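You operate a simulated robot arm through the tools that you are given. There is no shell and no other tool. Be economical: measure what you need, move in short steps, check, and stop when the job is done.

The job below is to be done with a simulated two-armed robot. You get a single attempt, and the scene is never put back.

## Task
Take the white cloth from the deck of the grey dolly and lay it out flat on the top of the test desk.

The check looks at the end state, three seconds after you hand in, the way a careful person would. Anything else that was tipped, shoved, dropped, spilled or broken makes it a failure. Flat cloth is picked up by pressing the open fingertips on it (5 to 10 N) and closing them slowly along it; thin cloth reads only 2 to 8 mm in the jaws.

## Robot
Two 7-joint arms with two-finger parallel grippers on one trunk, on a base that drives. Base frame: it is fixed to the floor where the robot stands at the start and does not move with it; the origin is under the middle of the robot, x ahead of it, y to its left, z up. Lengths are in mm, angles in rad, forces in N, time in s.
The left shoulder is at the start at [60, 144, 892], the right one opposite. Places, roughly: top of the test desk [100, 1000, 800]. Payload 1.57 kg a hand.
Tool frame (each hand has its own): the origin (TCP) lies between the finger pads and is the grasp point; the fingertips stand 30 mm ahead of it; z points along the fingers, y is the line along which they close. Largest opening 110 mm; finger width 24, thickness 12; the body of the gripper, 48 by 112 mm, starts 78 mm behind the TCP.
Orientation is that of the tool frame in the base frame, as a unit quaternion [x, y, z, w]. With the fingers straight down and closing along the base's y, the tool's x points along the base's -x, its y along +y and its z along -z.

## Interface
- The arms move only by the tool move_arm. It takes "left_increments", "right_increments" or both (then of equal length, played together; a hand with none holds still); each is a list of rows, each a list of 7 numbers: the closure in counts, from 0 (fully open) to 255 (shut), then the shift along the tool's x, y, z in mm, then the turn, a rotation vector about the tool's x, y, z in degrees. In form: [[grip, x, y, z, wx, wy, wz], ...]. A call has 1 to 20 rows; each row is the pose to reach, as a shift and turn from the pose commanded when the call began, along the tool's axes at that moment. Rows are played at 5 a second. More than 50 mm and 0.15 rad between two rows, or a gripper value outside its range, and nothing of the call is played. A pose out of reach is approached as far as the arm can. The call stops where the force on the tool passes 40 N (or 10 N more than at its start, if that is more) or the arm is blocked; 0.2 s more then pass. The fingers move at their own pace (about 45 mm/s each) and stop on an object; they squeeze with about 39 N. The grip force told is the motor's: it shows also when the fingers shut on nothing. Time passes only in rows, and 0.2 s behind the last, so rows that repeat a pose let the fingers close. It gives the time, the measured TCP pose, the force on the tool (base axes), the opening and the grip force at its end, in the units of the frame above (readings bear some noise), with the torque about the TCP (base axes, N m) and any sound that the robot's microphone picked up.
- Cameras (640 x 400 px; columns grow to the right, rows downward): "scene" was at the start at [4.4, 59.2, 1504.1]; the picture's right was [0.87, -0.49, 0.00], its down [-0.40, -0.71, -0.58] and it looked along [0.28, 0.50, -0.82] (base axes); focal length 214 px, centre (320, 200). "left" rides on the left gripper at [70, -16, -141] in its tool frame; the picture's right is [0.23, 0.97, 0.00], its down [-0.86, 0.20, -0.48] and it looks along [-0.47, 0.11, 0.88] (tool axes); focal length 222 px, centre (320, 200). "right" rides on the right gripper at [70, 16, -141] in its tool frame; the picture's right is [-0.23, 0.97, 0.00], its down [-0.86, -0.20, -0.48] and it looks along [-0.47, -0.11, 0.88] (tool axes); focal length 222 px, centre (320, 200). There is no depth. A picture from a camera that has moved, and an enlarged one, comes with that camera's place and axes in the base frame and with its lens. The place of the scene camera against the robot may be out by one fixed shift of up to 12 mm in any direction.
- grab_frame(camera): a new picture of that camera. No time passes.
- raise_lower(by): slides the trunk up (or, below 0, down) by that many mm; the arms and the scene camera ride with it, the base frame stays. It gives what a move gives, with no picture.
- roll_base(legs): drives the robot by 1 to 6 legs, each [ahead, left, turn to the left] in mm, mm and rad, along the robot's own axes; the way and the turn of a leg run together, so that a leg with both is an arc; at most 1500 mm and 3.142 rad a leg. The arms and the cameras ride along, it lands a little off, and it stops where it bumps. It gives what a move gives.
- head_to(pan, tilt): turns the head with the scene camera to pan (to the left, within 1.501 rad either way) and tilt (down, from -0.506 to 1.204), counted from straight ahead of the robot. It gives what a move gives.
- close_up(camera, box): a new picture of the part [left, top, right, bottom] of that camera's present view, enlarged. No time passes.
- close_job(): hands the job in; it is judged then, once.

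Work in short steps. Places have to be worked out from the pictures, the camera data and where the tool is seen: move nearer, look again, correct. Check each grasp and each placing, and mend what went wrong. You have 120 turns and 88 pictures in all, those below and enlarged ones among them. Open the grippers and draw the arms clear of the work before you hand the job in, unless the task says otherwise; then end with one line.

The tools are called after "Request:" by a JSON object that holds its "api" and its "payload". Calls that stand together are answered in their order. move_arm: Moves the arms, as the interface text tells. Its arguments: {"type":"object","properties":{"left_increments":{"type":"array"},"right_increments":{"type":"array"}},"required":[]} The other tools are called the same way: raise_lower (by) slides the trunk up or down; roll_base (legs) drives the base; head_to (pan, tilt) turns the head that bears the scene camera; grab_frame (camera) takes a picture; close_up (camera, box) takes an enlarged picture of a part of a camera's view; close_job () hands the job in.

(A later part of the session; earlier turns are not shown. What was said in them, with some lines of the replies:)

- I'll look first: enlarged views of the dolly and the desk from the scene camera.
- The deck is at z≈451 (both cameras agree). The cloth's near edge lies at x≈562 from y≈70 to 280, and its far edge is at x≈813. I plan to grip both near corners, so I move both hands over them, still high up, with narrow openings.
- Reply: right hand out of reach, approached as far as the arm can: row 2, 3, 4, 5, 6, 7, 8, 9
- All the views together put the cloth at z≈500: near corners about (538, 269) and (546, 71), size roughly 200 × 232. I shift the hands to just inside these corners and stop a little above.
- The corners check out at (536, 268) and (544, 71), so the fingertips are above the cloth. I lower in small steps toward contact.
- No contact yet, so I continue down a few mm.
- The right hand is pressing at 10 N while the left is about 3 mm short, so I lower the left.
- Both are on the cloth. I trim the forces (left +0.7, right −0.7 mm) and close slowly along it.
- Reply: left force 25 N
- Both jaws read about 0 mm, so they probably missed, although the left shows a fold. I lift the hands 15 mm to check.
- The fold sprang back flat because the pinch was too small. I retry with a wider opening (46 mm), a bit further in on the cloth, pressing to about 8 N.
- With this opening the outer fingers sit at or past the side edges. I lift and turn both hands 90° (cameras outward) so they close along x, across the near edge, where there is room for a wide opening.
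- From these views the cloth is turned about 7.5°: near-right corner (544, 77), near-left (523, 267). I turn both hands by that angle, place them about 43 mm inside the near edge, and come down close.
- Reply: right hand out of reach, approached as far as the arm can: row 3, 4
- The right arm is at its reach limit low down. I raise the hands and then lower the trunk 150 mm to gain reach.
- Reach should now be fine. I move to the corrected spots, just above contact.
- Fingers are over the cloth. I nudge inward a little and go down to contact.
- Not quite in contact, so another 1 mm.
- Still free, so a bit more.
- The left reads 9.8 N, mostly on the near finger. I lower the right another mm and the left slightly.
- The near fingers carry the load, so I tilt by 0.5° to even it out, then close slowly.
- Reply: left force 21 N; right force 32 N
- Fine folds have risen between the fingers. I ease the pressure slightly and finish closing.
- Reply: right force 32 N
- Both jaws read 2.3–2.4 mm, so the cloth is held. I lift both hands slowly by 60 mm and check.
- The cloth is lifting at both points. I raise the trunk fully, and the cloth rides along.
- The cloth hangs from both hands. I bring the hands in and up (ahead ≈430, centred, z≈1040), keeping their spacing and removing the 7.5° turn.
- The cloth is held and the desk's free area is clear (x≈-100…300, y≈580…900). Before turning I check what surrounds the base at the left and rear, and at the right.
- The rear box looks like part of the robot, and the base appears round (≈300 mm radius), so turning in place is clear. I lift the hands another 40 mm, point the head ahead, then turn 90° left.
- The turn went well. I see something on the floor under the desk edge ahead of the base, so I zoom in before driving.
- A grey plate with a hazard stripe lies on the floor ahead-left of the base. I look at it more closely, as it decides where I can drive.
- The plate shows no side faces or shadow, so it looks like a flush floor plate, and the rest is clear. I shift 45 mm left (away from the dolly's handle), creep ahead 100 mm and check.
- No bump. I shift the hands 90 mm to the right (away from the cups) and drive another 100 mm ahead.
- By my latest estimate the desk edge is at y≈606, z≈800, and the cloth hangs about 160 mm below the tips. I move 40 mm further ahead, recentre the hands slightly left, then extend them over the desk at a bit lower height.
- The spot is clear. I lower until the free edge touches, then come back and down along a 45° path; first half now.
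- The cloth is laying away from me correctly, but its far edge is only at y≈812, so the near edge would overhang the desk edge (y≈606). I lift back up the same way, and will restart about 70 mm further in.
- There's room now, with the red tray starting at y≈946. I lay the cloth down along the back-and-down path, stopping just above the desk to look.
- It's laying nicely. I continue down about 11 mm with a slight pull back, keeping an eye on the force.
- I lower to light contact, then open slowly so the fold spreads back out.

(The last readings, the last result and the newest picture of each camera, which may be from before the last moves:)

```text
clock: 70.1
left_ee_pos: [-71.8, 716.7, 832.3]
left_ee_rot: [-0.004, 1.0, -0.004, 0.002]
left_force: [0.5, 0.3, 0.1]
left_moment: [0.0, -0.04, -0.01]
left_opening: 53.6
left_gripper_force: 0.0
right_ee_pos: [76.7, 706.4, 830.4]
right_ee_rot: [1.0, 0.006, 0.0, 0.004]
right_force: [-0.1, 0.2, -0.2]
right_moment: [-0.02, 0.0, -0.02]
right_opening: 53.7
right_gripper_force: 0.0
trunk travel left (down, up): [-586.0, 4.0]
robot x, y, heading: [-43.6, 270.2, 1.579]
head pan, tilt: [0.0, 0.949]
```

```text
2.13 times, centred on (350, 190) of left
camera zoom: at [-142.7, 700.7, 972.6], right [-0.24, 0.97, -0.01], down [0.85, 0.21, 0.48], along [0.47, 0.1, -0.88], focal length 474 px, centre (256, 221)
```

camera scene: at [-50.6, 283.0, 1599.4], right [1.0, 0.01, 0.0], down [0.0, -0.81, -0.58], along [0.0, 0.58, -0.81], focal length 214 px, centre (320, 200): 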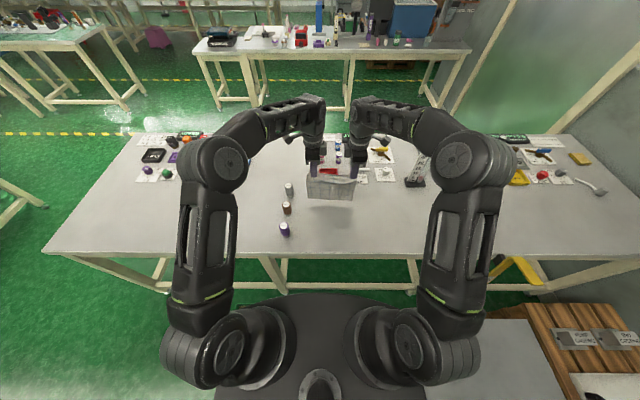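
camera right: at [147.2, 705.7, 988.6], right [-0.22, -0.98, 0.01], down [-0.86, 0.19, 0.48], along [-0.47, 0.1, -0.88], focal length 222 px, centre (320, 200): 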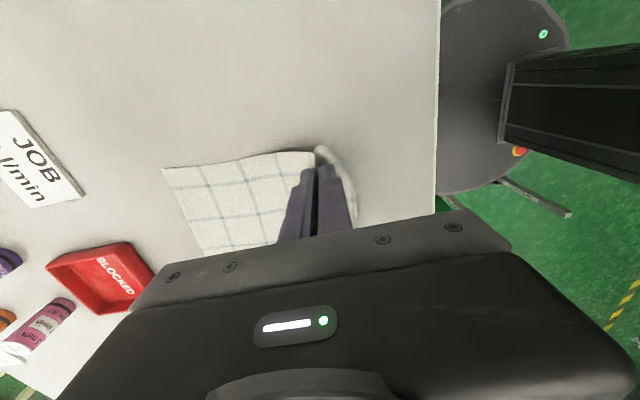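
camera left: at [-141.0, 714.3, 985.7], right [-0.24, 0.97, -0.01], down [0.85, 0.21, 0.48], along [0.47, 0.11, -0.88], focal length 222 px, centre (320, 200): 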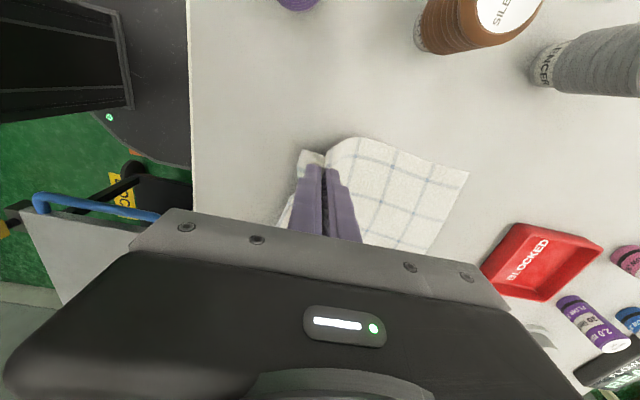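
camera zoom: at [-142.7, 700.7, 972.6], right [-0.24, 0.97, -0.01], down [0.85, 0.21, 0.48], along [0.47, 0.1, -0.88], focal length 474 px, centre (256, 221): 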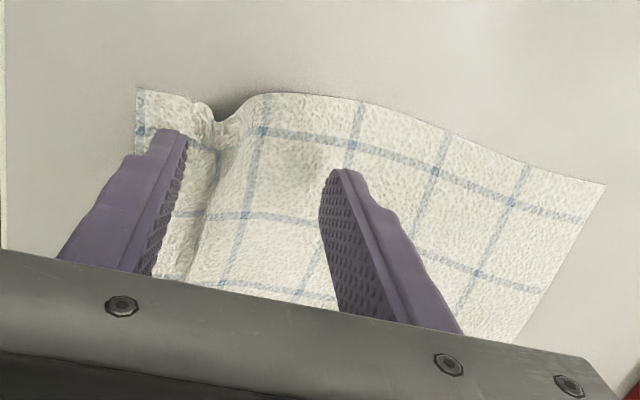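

The folds are spreading. I raise the hands straight up 100 mm and look at how the cloth settles.

Request:
{"api": "move_arm", "payload": {"left_increments": [[130, 0, 0, -5, 0, 0, 0], [130, 0, 0, -15, 0, 0, 0], [130, 0, 0, -40, 0, 0, 0], [130, 0, 0, -80, 0, 0, 0], [130, 0, 0, -120, 0, 0, 0], [130, 0, 0, -120, 0, 0, 0], [130, 0, 0, -120, 0, 0, 0]], "right_increments": [[130, 0, 0, -5, 0, 0, 0], [130, 0, 0, -15, 0, 0, 0], [130, 0, 0, -40, 0, 0, 0], [130, 0, 0, -80, 0, 0, 0], [130, 0, 0, -120, 0, 0, 0], [130, 0, 0, -120, 0, 0, 0], [130, 0, 0, -120, 0, 0, 0]]}}

Request:
{"api": "grab_frame", "payload": {"camera": "right"}}

Request:
{"api": "grab_frame", "payload": {"camera": "left"}}

Request:
{"api": "close_up", "payload": {"camera": "scene", "box": [240, 140, 440, 280]}}

```text
clock: 71.7
left_ee_pos: [-72.3, 718.3, 951.6]
left_ee_rot: [-0.004, 1.0, -0.004, 0.001]
left_force: [-0.7, 0.2, 0.5]
left_moment: [0.02, 0.03, -0.03]
left_opening: 53.9
left_gripper_force: 0.1
right_ee_pos: [74.5, 707.9, 952.7]
right_ee_rot: [1.0, 0.005, 0.0, 0.004]
right_force: [0.6, 0.0, -0.5]
right_moment: [0.0, 0.0, 0.0]
right_opening: 53.9
right_gripper_force: 0.1
trunk travel left (down, up): [-586.0, 4.0]
robot x, y, heading: [-44.1, 268.1, 1.576]
head pan, tilt: [0.0, 0.949]
```

```text
29 pictures are left
camera right: at [144.4, 692.6, 1096.3], right [-0.22, -0.98, 0.01], down [-0.86, 0.2, 0.48], along [-0.47, 0.1, -0.88], focal length 222 px, centre (320, 200)
```

right: 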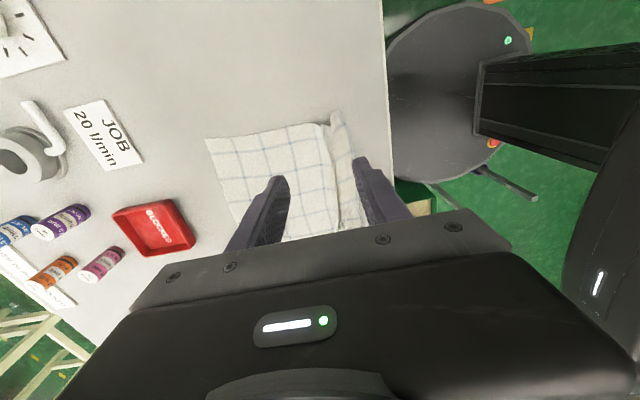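

```text
28 pictures are left
camera left: at [-142.3, 702.2, 1092.8], right [-0.24, 0.97, -0.01], down [0.85, 0.21, 0.48], along [0.47, 0.1, -0.88], focal length 222 px, centre (320, 200)
```

left: 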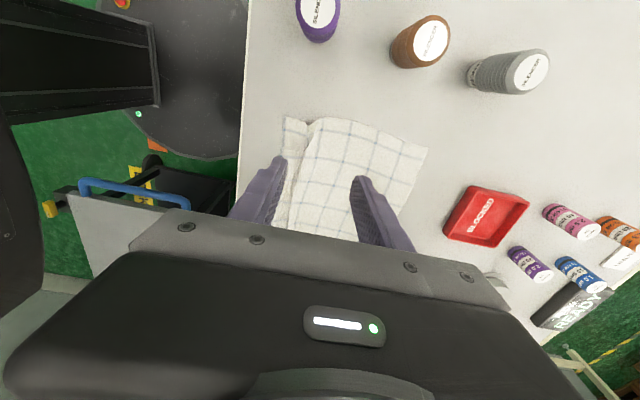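

```text
2.86 times, centred on (340, 210) of scene
camera zoom: at [-45.7, 308.2, 1599.4], right [1.0, 0.01, 0.0], down [0.01, -0.81, -0.58], along [-0.01, 0.58, -0.81], focal length 613 px, centre (263, 171)
```

zoom: 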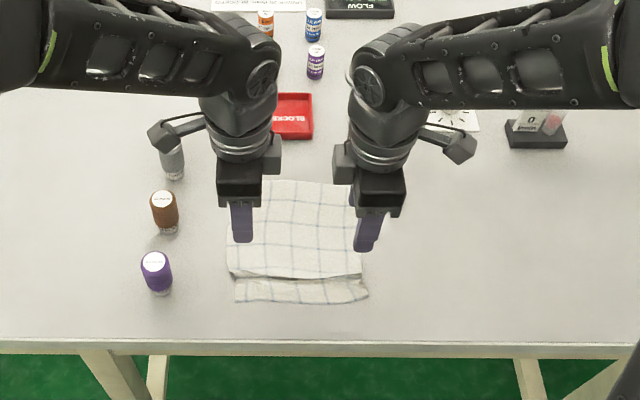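

A crease remains near the front edge: the fold lip overlaps the near strip. I zoom in to understand it.

Request:
{"api": "close_up", "payload": {"camera": "right", "box": [190, 90, 410, 250]}}

Request:
{"api": "close_up", "payload": {"camera": "scene", "box": [295, 195, 375, 255]}}

Request:
{"api": "close_up", "payload": {"camera": "left", "box": [240, 90, 460, 250]}}

```text
2.50 times, centred on (300, 170) of right
camera zoom: at [144.4, 692.6, 1096.3], right [-0.22, -0.98, 0.01], down [-0.86, 0.2, 0.48], along [-0.47, 0.1, -0.88], focal length 555 px, centre (370, 275)
```

zoom: 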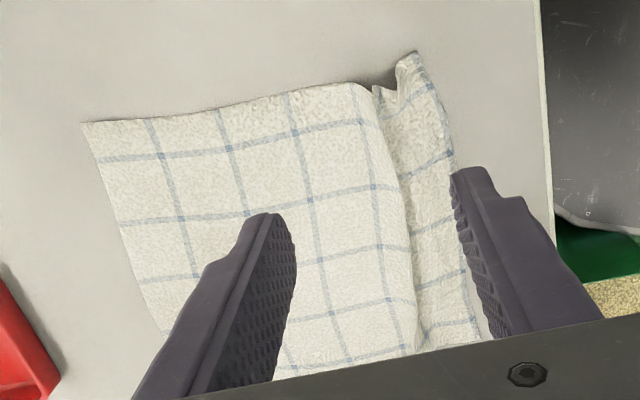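

```text
6.67 times, centred on (335, 225) of scene
camera zoom: at [-45.7, 308.2, 1599.4], right [1.0, 0.01, 0.0], down [0.01, -0.81, -0.58], along [-0.01, 0.58, -0.81], focal length 1430 px, centre (220, 33)
```

zoom: 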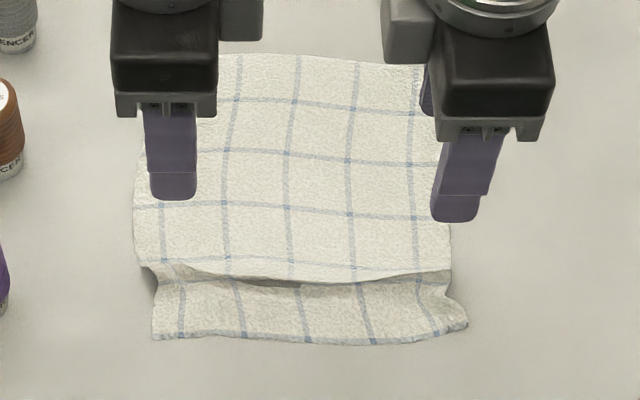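

```text
2.50 times, centred on (350, 170) of left
camera zoom: at [-142.3, 702.2, 1092.8], right [-0.24, 0.97, -0.01], down [0.85, 0.21, 0.48], along [0.47, 0.1, -0.88], focal length 555 px, centre (245, 275)
```

zoom: 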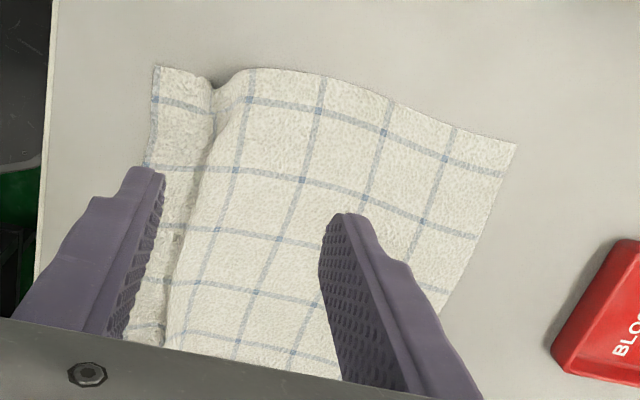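

There is about 49 mm of excess in the fold. I'll reverse the gathering: put the near finger on the near strip (y≈679) and the far finger on the main part (y≈731), press lightly, then open while pulling back.

Request:
{"api": "move_arm", "payload": {"left_increments": [[162, 0, -13, 20, 0, 0, 0], [162, 0, -13, 60, 0, 0, 0], [162, 0, -13, 100, 0, 0, 0], [162, 0, -13, 112, 0, 0, 0]], "right_increments": [[162, 0, 3, 20, 0, 0, 0], [162, 0, 3, 60, 0, 0, 0], [162, 0, 3, 100, 0, 0, 0], [162, 0, 3, 112, 0, 0, 0]]}}

Request:
{"api": "close_up", "payload": {"camera": "right", "box": [190, 90, 450, 250]}}

Request:
{"api": "close_up", "payload": {"camera": "left", "box": [200, 90, 460, 250]}}

```text
clock: 72.7
left_ee_pos: [-73.2, 704.0, 841.7]
left_ee_rot: [-0.004, 1.0, -0.005, 0.001]
left_force: [0.0, 0.9, 0.2]
left_moment: [0.0, -0.01, 0.02]
left_opening: 40.0
left_gripper_force: 0.0
right_ee_pos: [75.3, 703.8, 839.9]
right_ee_rot: [1.0, 0.005, 0.0, 0.004]
right_force: [-0.2, -0.4, -0.4]
right_moment: [-0.01, -0.02, -0.02]
right_opening: 40.4
right_gripper_force: 0.1
trunk travel left (down, up): [-586.0, 4.0]
robot x, y, heading: [-43.7, 269.0, 1.578]
head pan, tilt: [0.0, 0.949]
```

```text
2.46 times, centred on (320, 170) of right
camera zoom: at [146.3, 689.9, 983.2], right [-0.22, -0.98, 0.01], down [-0.86, 0.2, 0.48], along [-0.47, 0.1, -0.88], focal length 547 px, centre (320, 274)
```

zoom: 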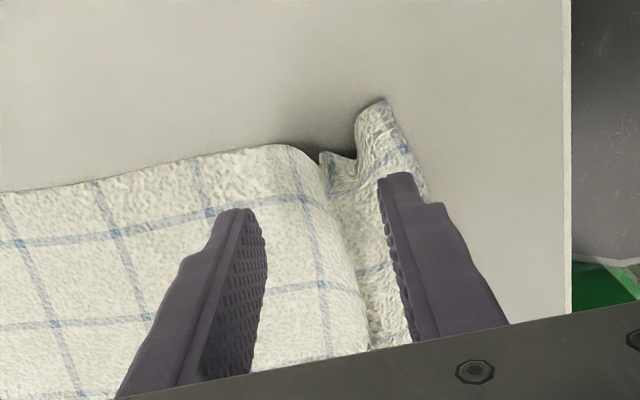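

```text
2.46 times, centred on (330, 170) of left
camera zoom: at [-142.6, 687.8, 981.0], right [-0.24, 0.97, -0.01], down [0.85, 0.21, 0.48], along [0.47, 0.1, -0.88], focal length 547 px, centre (295, 274)
```

zoom: 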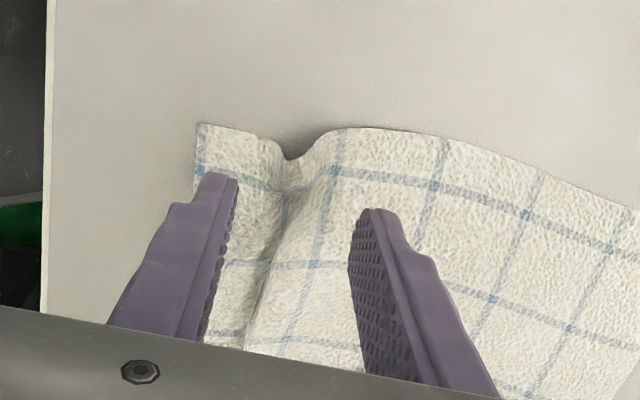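

Positions look right. I shift 3 mm inward and lower to contact.

Request:
{"api": "move_arm", "payload": {"left_increments": [[162, 0, 3, 4, 0, 0, 0], [162, 0, 3, 7, 0, 0, 0], [162, 0, 3, 8.5, 0, 0, 0], [162, 0, 3, 9.5, 0, 0, 0]], "right_increments": [[162, 0, -3, 4, 0, 0, 0], [162, 0, -3, 7, 0, 0, 0], [162, 0, -3, 8, 0, 0, 0], [162, 0, -3, 8.8, 0, 0, 0]]}}

```text
clock: 73.7
left_ee_pos: [-72.8, 706.3, 830.6]
left_ee_rot: [-0.004, 1.0, -0.004, 0.001]
left_force: [0.6, 0.0, 0.0]
left_moment: [0.01, -0.03, 0.02]
left_opening: 40.3
left_gripper_force: 0.1
right_ee_pos: [76.1, 707.5, 831.4]
right_ee_rot: [1.0, 0.005, 0.001, 0.004]
right_force: [0.5, -0.1, -0.2]
right_moment: [0.0, 0.04, 0.01]
right_opening: 40.2
right_gripper_force: 0.0
trunk travel left (down, up): [-586.0, 4.0]
robot x, y, heading: [-42.8, 271.2, 1.579]
head pan, tilt: [0.0, 0.949]
```

Request:
{"api": "move_arm", "payload": {"left_increments": [[162, 0, 0, 0.7, 0, 0, 0], [162, 0, 0, 1.4, 0, 0, 0]], "right_increments": [[162, 0, 0, 0.7, 0, 0, 0], [162, 0, 0, 1.4, 0, 0, 0]]}}

```text
clock: 74.3
left_ee_pos: [-73.5, 707.2, 830.6]
left_ee_rot: [-0.005, 1.0, -0.005, 0.001]
left_force: [0.2, 0.3, 0.3]
left_moment: [-0.02, -0.03, 0.0]
left_opening: 40.0
left_gripper_force: 0.0
right_ee_pos: [76.7, 706.1, 829.0]
right_ee_rot: [1.0, 0.005, 0.0, 0.005]
right_force: [0.4, -0.4, 0.2]
right_moment: [0.0, 0.0, 0.01]
right_opening: 40.1
right_gripper_force: 0.0
trunk travel left (down, up): [-586.0, 4.0]
robot x, y, heading: [-42.8, 274.6, 1.581]
head pan, tilt: [0.0, 0.949]
```

Still no contact, so I go lower.

Request:
{"api": "move_arm", "payload": {"left_increments": [[162, 0, 0, 0.7, 0, 0, 0], [162, 0, 0, 1.4, 0, 0, 0]], "right_increments": [[162, 0, 0, 0.7, 0, 0, 0], [162, 0, 0, 1.2, 0, 0, 0]]}}

```text
clock: 74.9
left_ee_pos: [-71.5, 706.6, 826.9]
left_ee_rot: [-0.004, 1.0, -0.004, 0.001]
left_force: [-0.8, 0.5, 0.7]
left_moment: [-0.01, -0.02, -0.04]
left_opening: 40.0
left_gripper_force: 0.0
right_ee_pos: [75.7, 706.7, 827.1]
right_ee_rot: [1.0, 0.005, 0.0, 0.004]
right_force: [-0.2, 0.3, 0.9]
right_moment: [-0.03, 0.02, -0.01]
right_opening: 40.3
right_gripper_force: 0.2
trunk travel left (down, up): [-586.0, 4.0]
robot x, y, heading: [-45.2, 267.4, 1.586]
head pan, tilt: [0.0, 0.949]
```

Request:
{"api": "move_arm", "payload": {"left_increments": [[162, 0, 0, 0.6, 0, 0, 0], [162, 0, 0, 1.2, 0, 0, 0], [162, 0, 0, 1.8, 0, 0, 0]], "right_increments": [[162, 0, 0, 0.6, 0, 0, 0], [162, 0, 0, 1.2, 0, 0, 0], [162, 0, 0, 1.8, 0, 0, 0]]}}

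```text
clock: 75.7
left_ee_pos: [-71.4, 706.6, 825.0]
left_ee_rot: [-0.004, 1.0, -0.005, 0.0]
left_force: [0.0, 0.1, 0.2]
left_moment: [-0.04, -0.02, -0.02]
left_opening: 40.2
left_gripper_force: 0.0
right_ee_pos: [75.6, 706.6, 827.2]
right_ee_rot: [1.0, 0.005, 0.0, 0.005]
right_force: [0.3, 0.5, 0.3]
right_moment: [0.0, -0.01, 0.02]
right_opening: 40.3
right_gripper_force: 0.0
trunk travel left (down, up): [-586.0, 4.0]
robot x, y, heading: [-43.2, 271.0, 1.578]
head pan, tilt: [0.0, 0.949]
```

Request:
{"api": "move_arm", "payload": {"left_increments": [[162, 0, 0, 0.6, 0, 0, 0], [162, 0, 0, 1.2, 0, 0, 0], [162, 0, 0, 1.8, 0, 0, 0]], "right_increments": [[162, 0, 0, 0.6, 0, 0, 0], [162, 0, 0, 1.2, 0, 0, 0], [162, 0, 0, 1.8, 0, 0, 0]]}}

Request:
{"api": "close_up", "payload": {"camera": "right", "box": [190, 90, 450, 250]}}

```text
clock: 76.5
left_ee_pos: [-71.4, 707.2, 824.2]
left_ee_rot: [-0.005, 1.0, -0.004, 0.001]
left_force: [0.0, 0.9, 0.4]
left_moment: [0.04, -0.02, 0.01]
left_opening: 40.0
left_gripper_force: 0.1
right_ee_pos: [74.9, 706.2, 824.7]
right_ee_rot: [1.0, 0.006, 0.0, 0.004]
right_force: [-0.3, -0.3, -0.4]
right_moment: [0.06, -0.01, -0.01]
right_opening: 40.4
right_gripper_force: 0.1
trunk travel left (down, up): [-586.0, 4.0]
robot x, y, heading: [-42.8, 271.9, 1.577]
head pan, tilt: [0.0, 0.949]
```

```text
2.46 times, centred on (320, 170) of right
camera zoom: at [146.2, 692.7, 968.2], right [-0.22, -0.98, 0.01], down [-0.86, 0.2, 0.48], along [-0.47, 0.1, -0.88], focal length 547 px, centre (320, 274)
```

zoom: 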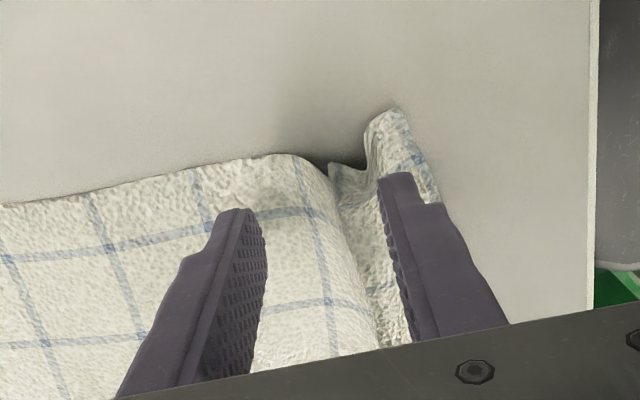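

Request:
{"api": "move_arm", "payload": {"left_increments": [[162, 0, 0, 0.6, 0, 0, 0], [162, 0, 0, 1.2, 0, 0, 0], [162, 0, 0, 1.8, 0, 0, 0], [162, 0, 0, 2.4, 0, 0, 0]], "right_increments": [[162, 0, 0, 0.6, 0, 0, 0], [162, 0, 0, 1.2, 0, 0, 0], [162, 0, 0, 1.8, 0, 0, 0], [162, 0, 0, 2.4, 0, 0, 0]]}}

```text
clock: 77.5
left_ee_pos: [-72.5, 707.1, 821.3]
left_ee_rot: [-0.005, 1.0, -0.004, 0.001]
left_force: [0.5, -0.6, -0.5]
left_moment: [0.04, 0.02, 0.01]
left_opening: 40.2
left_gripper_force: 0.2
right_ee_pos: [75.1, 706.9, 822.1]
right_ee_rot: [1.0, 0.006, 0.001, 0.005]
right_force: [-0.2, -1.0, 0.7]
right_moment: [-0.01, 0.02, 0.03]
right_opening: 40.5
right_gripper_force: 0.0
trunk travel left (down, up): [-586.0, 4.0]
robot x, y, heading: [-46.0, 269.0, 1.581]
head pan, tilt: [0.0, 0.949]
```

Request:
{"api": "move_arm", "payload": {"left_increments": [[162, 0, 0, 0.7, 0, 0, 0], [162, 0, 0, 1.4, 0, 0, 0], [162, 0, 0, 2.1, 0, 0, 0], [162, 0, 0, 2.8, 0, 0, 0]], "right_increments": [[162, 0, 0, 0.7, 0, 0, 0], [162, 0, 0, 1.4, 0, 0, 0], [162, 0, 0, 2.1, 0, 0, 0], [162, 0, 0, 2.8, 0, 0, 0]]}}

Request:
{"api": "close_up", "payload": {"camera": "left", "box": [200, 90, 460, 250]}}

```text
clock: 78.5
left_ee_pos: [-72.6, 707.1, 818.6]
left_ee_rot: [-0.005, 1.0, -0.004, 0.0]
left_force: [0.7, -0.1, -0.2]
left_moment: [-0.01, 0.01, -0.01]
left_opening: 40.4
left_gripper_force: 0.0
right_ee_pos: [76.0, 707.3, 819.2]
right_ee_rot: [1.0, 0.006, 0.0, 0.005]
right_force: [0.1, -0.1, -0.1]
right_moment: [0.0, 0.01, -0.03]
right_opening: 40.3
right_gripper_force: 0.1
trunk travel left (down, up): [-586.0, 4.0]
robot x, y, heading: [-42.9, 269.0, 1.582]
head pan, tilt: [0.0, 0.949]
```

```text
2.46 times, centred on (330, 170) of left
camera zoom: at [-142.8, 690.3, 959.5], right [-0.24, 0.97, -0.01], down [0.85, 0.21, 0.48], along [0.47, 0.1, -0.88], focal length 547 px, centre (295, 274)
```

zoom: 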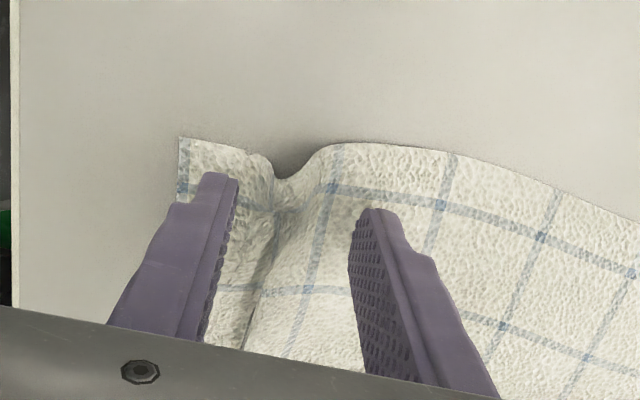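

Request:
{"api": "move_arm", "payload": {"left_increments": [[162, 0, 0, 0.8, 0, 0, 0], [162, 0, 0, 1.6, 0, 0, 0], [162, 0, 0, 2.4, 0, 0, 0], [162, 0, 0, 3.2, 0, 0, 0], [162, 0, 0, 4.0, 0, 0, 0]], "right_increments": [[162, 0, 0, 0.8, 0, 0, 0], [162, 0, 0, 1.6, 0, 0, 0], [162, 0, 0, 2.4, 0, 0, 0], [162, 0, 0, 3.2, 0, 0, 0], [162, 0, 0, 4.0, 0, 0, 0]]}}

```text
clock: 79.7
left_ee_pos: [-72.8, 706.6, 813.8]
left_ee_rot: [-0.005, 1.0, -0.004, 0.001]
left_force: [0.0, 0.3, -0.1]
left_moment: [0.01, 0.01, 0.02]
left_opening: 40.1
left_gripper_force: 0.0
right_ee_pos: [74.3, 706.5, 815.3]
right_ee_rot: [1.0, 0.005, 0.0, 0.004]
right_force: [0.5, -1.0, -0.1]
right_moment: [0.0, 0.0, 0.01]
right_opening: 40.3
right_gripper_force: 0.1
trunk travel left (down, up): [-586.0, 4.0]
robot x, y, heading: [-43.3, 268.6, 1.578]
head pan, tilt: [0.0, 0.949]
```

Triangulating the cloth corner now gives a desk height of z≈770. I continue down a bit faster, then finer.

Request:
{"api": "move_arm", "payload": {"left_increments": [[162, 0, 0, 2, 0, 0, 0], [162, 0, 0, 4, 0, 0, 0], [162, 0, 0, 5, 0, 0, 0], [162, 0, 0, 6, 0, 0, 0]], "right_increments": [[162, 0, 0, 2, 0, 0, 0], [162, 0, 0, 4, 0, 0, 0], [162, 0, 0, 5, 0, 0, 0], [162, 0, 0, 6, 0, 0, 0]]}}

Request:
{"api": "close_up", "payload": {"camera": "left", "box": [200, 90, 460, 250]}}

```text
clock: 80.7
left_ee_pos: [-71.8, 706.8, 811.1]
left_ee_rot: [-0.005, 1.0, -0.002, 0.002]
left_force: [-3.7, -1.8, 20.8]
left_moment: [0.34, 0.15, 0.09]
left_opening: 39.4
left_gripper_force: 0.1
right_ee_pos: [74.8, 706.1, 811.8]
right_ee_rot: [1.0, 0.006, -0.001, 0.003]
right_force: [1.6, 0.1, 13.9]
right_moment: [0.25, -0.12, 0.0]
right_opening: 40.3
right_gripper_force: 0.0
trunk travel left (down, up): [-586.0, 4.0]
robot x, y, heading: [-42.9, 269.1, 1.585]
head pan, tilt: [0.0, 0.949]
```

```text
2.46 times, centred on (330, 170) of left
camera zoom: at [-142.3, 689.5, 951.7], right [-0.24, 0.97, -0.01], down [0.85, 0.21, 0.48], along [0.47, 0.11, -0.88], focal length 547 px, centre (295, 274)
```

zoom: 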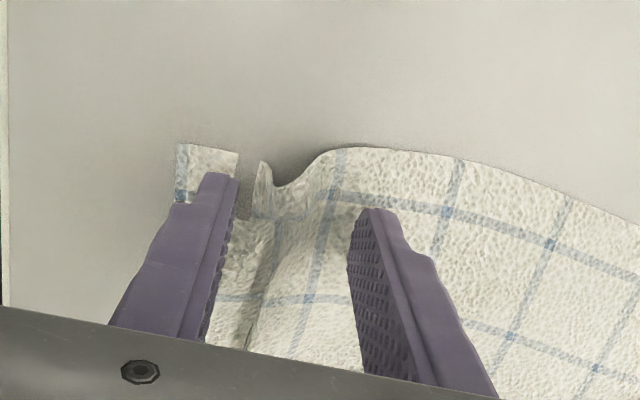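

Contact at tip z≈781. I ease the force slightly, tilt 0.5° toward the near finger, then open while moving back 25 mm so the far fingers hold and the near ones pull the strip out.

Request:
{"api": "move_arm", "payload": {"left_increments": [[162, 0, 0, -0.6, -0.5, 0, 0], [152, 0, -2.1, -0.6, -0.5, 0, 0], [142, 0, -4.2, -0.6, -0.5, 0, 0], [133, 0, -6.3, -0.6, -0.5, 0, 0], [123, 0, -8.3, -0.6, -0.5, 0, 0], [113, 0, -10.4, -0.6, -0.5, 0, 0], [104, 0, -12.5, -0.6, -0.5, 0, 0], [94, 0, -14.6, -0.6, -0.5, 0, 0], [84, 0, -16.7, -0.6, -0.5, 0, 0], [75, 0, -18.8, -0.6, -0.5, 0, 0], [70, 0, -20, -0.6, -0.5, 0, 0]], "right_increments": [[162, 0, 0, -0.2, 0.5, 0, 0], [152, 0, 2.1, -0.2, 0.5, 0, 0], [142, 0, 4.2, -0.2, 0.5, 0, 0], [133, 0, 6.3, -0.2, 0.5, 0, 0], [123, 0, 8.3, -0.2, 0.5, 0, 0], [113, 0, 10.4, -0.2, 0.5, 0, 0], [104, 0, 12.5, -0.2, 0.5, 0, 0], [94, 0, 14.6, -0.2, 0.5, 0, 0], [84, 0, 16.7, -0.2, 0.5, 0, 0], [75, 0, 18.8, -0.2, 0.5, 0, 0], [70, 0, 20, -0.2, 0.5, 0, 0]]}}

Request:
{"api": "close_up", "payload": {"camera": "left", "box": [160, 90, 460, 250]}}

Request:
{"api": "close_up", "payload": {"camera": "right", "box": [180, 90, 480, 250]}}

```text
clock: 82.7
left_ee_pos: [-71.4, 692.2, 810.7]
left_ee_rot: [-0.006, 1.0, 0.003, 0.002]
left_force: [-1.3, 4.8, 19.9]
left_moment: [-0.75, 0.12, -0.06]
left_opening: 73.5
left_gripper_force: 0.0
right_ee_pos: [75.1, 693.2, 810.1]
right_ee_rot: [1.0, 0.005, -0.001, -0.003]
right_force: [2.0, 5.5, 25.2]
right_moment: [-0.94, -0.05, 0.08]
right_opening: 72.6
right_gripper_force: 0.1
trunk travel left (down, up): [-586.0, 4.0]
robot x, y, heading: [-45.7, 267.4, 1.577]
head pan, tilt: [0.0, 0.949]
stopped in row 10 (left hand): the force on the tool passed its limit (the readings are from after the stop); the commanded pose is now the measured one
```

```text
2.13 times, centred on (310, 170) of left
camera zoom: at [-141.2, 674.0, 951.6], right [-0.24, 0.97, 0.01], down [0.85, 0.2, 0.48], along [0.47, 0.12, -0.88], focal length 474 px, centre (341, 264)
```

zoom: 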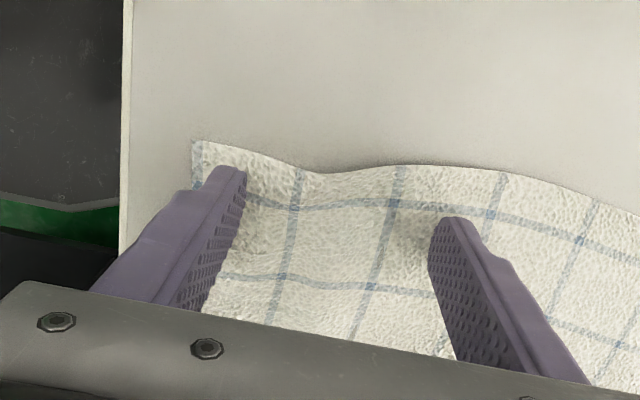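

```text
2.13 times, centred on (330, 170) of right
camera zoom: at [146.0, 675.7, 954.8], right [-0.22, -0.98, -0.01], down [-0.86, 0.19, 0.48], along [-0.47, 0.11, -0.88], focal length 474 px, centre (299, 264)
```

zoom: 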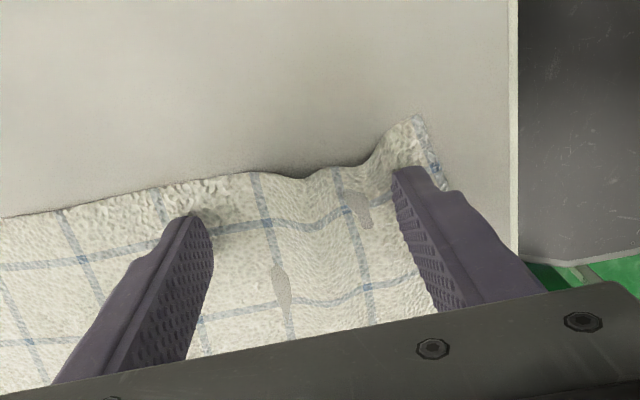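

The fold is pulled out. I lift both hands straight up and inspect.

Request:
{"api": "move_arm", "payload": {"left_increments": [[85, 0, 0, -5, 0.5, 0, 0], [85, 0, 0, -20, 0.5, 0, 0], [85, 0, 0, -60, 0.5, 0, 0], [85, 0, 0, -100, 0.5, 0, 0], [85, 0, 0, -140, 0.5, 0, 0], [85, 0, -40, -170, 0.5, 0, 0], [85, 0, -85, -190, 0.5, 0, 0], [85, 0, -130, -200, 0.5, 0, 0]], "right_increments": [[85, 0, 0, -5, -0.5, 0, 0], [85, 0, 0, -20, -0.5, 0, 0], [85, 0, 0, -60, -0.5, 0, 0], [85, 0, 0, -100, -0.5, 0, 0], [85, 0, 0, -140, -0.5, 0, 0], [85, 0, 40, -170, -0.5, 0, 0], [85, 0, 85, -190, -0.5, 0, 0], [85, 0, 130, -200, -0.5, 0, 0]]}}

Request:
{"api": "close_up", "payload": {"camera": "scene", "box": [270, 150, 400, 250]}}

Request:
{"api": "grab_frame", "payload": {"camera": "left"}}

Request:
{"api": "grab_frame", "payload": {"camera": "right"}}

```text
clock: 84.5
left_ee_pos: [-71.6, 557.1, 1012.2]
left_ee_rot: [-0.004, 1.0, -0.002, 0.001]
left_force: [0.0, -1.0, 0.6]
left_moment: [0.0, -0.01, 0.01]
left_opening: 73.3
left_gripper_force: 0.1
right_ee_pos: [75.7, 557.5, 1012.6]
right_ee_rot: [1.0, 0.006, 0.001, 0.003]
right_force: [-0.2, -0.6, 0.9]
right_moment: [0.07, 0.01, 0.0]
right_opening: 73.3
right_gripper_force: 0.0
trunk travel left (down, up): [-586.0, 4.0]
robot x, y, heading: [-47.9, 270.1, 1.58]
head pan, tilt: [0.0, 0.949]
```

```text
4.00 times, centred on (335, 200) of scene
camera zoom: at [-45.6, 305.4, 1599.5], right [1.0, 0.01, 0.0], down [0.01, -0.81, -0.58], along [-0.01, 0.58, -0.81], focal length 858 px, centre (260, 200)
```

zoom: 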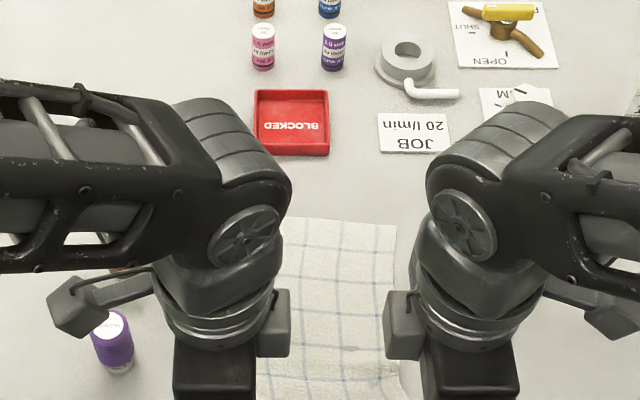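

```text
15 pictures are left
camera left: at [-142.4, 540.7, 1152.4], right [-0.24, 0.97, -0.01], down [0.85, 0.21, 0.48], along [0.47, 0.11, -0.88], focal length 222 px, centre (320, 200)
```

left: 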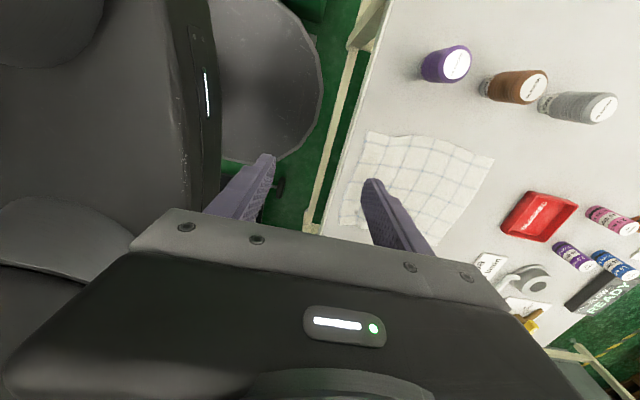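

```text
14 pictures are left
camera right: at [147.6, 543.5, 1155.3], right [-0.22, -0.98, 0.01], down [-0.86, 0.19, 0.48], along [-0.47, 0.1, -0.88], focal length 222 px, centre (320, 200)
```

right: 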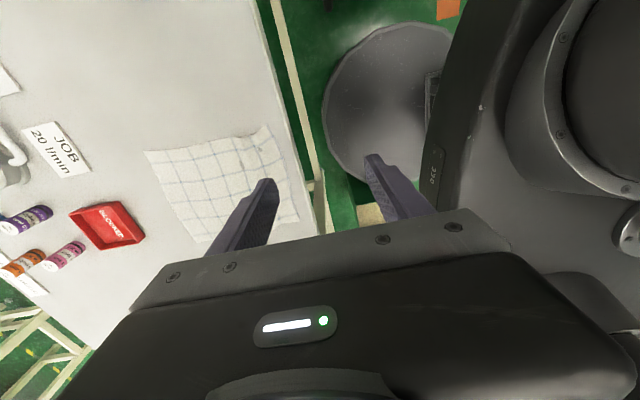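

The cloth appears flat and fully on the desk. I back the robot 200 mm along the way it came and take a clear look.

Request:
{"api": "roll_base", "payload": {"legs": [[-200, 0, 0]]}}

Request:
{"api": "grab_frame", "payload": {"camera": "scene"}}

Request:
{"api": "close_up", "payload": {"camera": "scene", "box": [260, 130, 400, 250]}}

```text
clock: 86.1
left_ee_pos: [-69.5, 357.0, 1012.1]
left_ee_rot: [-0.005, 1.0, -0.004, 0.0]
left_force: [0.4, -0.9, 0.6]
left_moment: [0.03, 0.01, 0.0]
left_opening: 73.2
left_gripper_force: 0.1
right_ee_pos: [81.0, 355.4, 1010.8]
right_ee_rot: [1.0, 0.006, -0.002, 0.005]
right_force: [-0.4, 0.0, -0.4]
right_moment: [0.02, 0.01, -0.01]
right_opening: 73.3
right_gripper_force: 0.0
trunk travel left (down, up): [-586.0, 4.0]
robot x, y, heading: [-42.0, 62.8, 1.581]
head pan, tilt: [0.0, 0.949]
```

```text
13 pictures are left
camera scene: at [-42.0, 110.8, 1600.0], right [1.0, 0.01, 0.0], down [0.01, -0.82, -0.58], along [-0.01, 0.58, -0.82], focal length 214 px, centre (320, 200)
```

scene: 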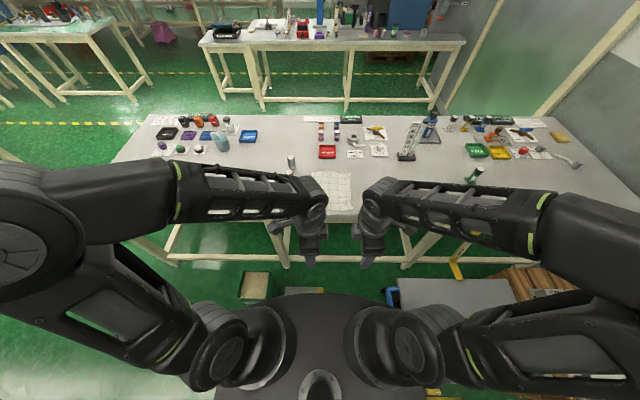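

```text
3.33 times, centred on (330, 190) of scene
camera zoom: at [-42.0, 110.8, 1600.0], right [1.0, 0.01, 0.0], down [0.01, -0.82, -0.58], along [-0.01, 0.58, -0.82], focal length 715 px, centre (287, 233)
```

zoom: 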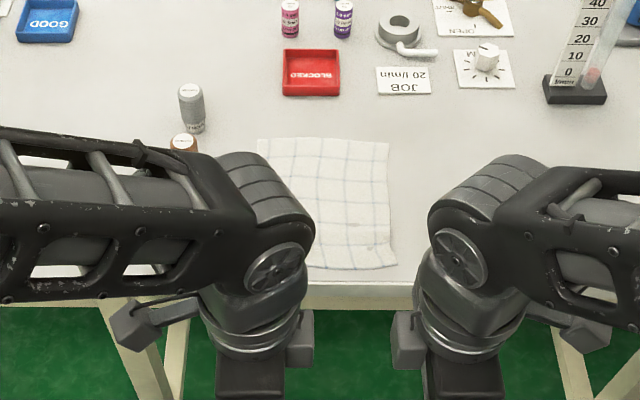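

The right half looks flat, well inside the desk edge. I move the left hand aside to see the left half.

Request:
{"api": "move_arm", "payload": {"left_increments": [[85, 45, 0, 0, 0, 0, 0], [85, 90, 0, 0, 0, 0, 0], [85, 135, 0, 0, 0, 0, 0], [85, 180, 0, 0, 0, 0, 0]]}}

Request:
{"api": "close_up", "payload": {"camera": "scene", "box": [280, 150, 380, 230]}}

```text
clock: 87.1
left_ee_pos: [-251.8, 344.2, 1013.1]
left_ee_rot: [-0.006, 1.0, -0.002, 0.003]
left_force: [-0.5, -0.6, 0.1]
left_moment: [-0.05, 0.0, -0.02]
left_opening: 73.6
left_gripper_force: 0.1
right_ee_pos: [79.1, 348.3, 1012.4]
right_ee_rot: [1.0, 0.006, 0.001, 0.001]
right_force: [-0.1, 0.6, -0.1]
right_moment: [-0.01, 0.05, -0.02]
right_opening: 73.5
right_gripper_force: 0.1
trunk travel left (down, up): [-586.0, 4.0]
robot x, y, heading: [-39.7, 57.9, 1.583]
head pan, tilt: [0.0, 0.949]
```

```text
5.00 times, centred on (330, 190) of scene
camera zoom: at [-46.9, 102.7, 1600.1], right [1.0, 0.01, 0.0], down [0.01, -0.81, -0.58], along [0.0, 0.58, -0.81], focal length 1072 px, centre (270, 250)
```

zoom: 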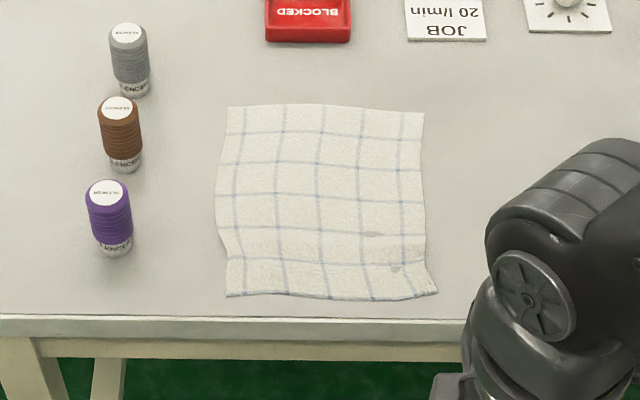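

The cloth lies flat on the desk and fully inside the edge. Nothing else was disturbed, both grippers are open and the arms are clear, so I hand in.

Request:
{"api": "close_job", "payload": {}}

```text
The job is handed in.
```

The white cloth is off the dolly and lies flat on the test desk, fully on the top; in the last picture its outline is slightly bowed and nothing else looked moved.
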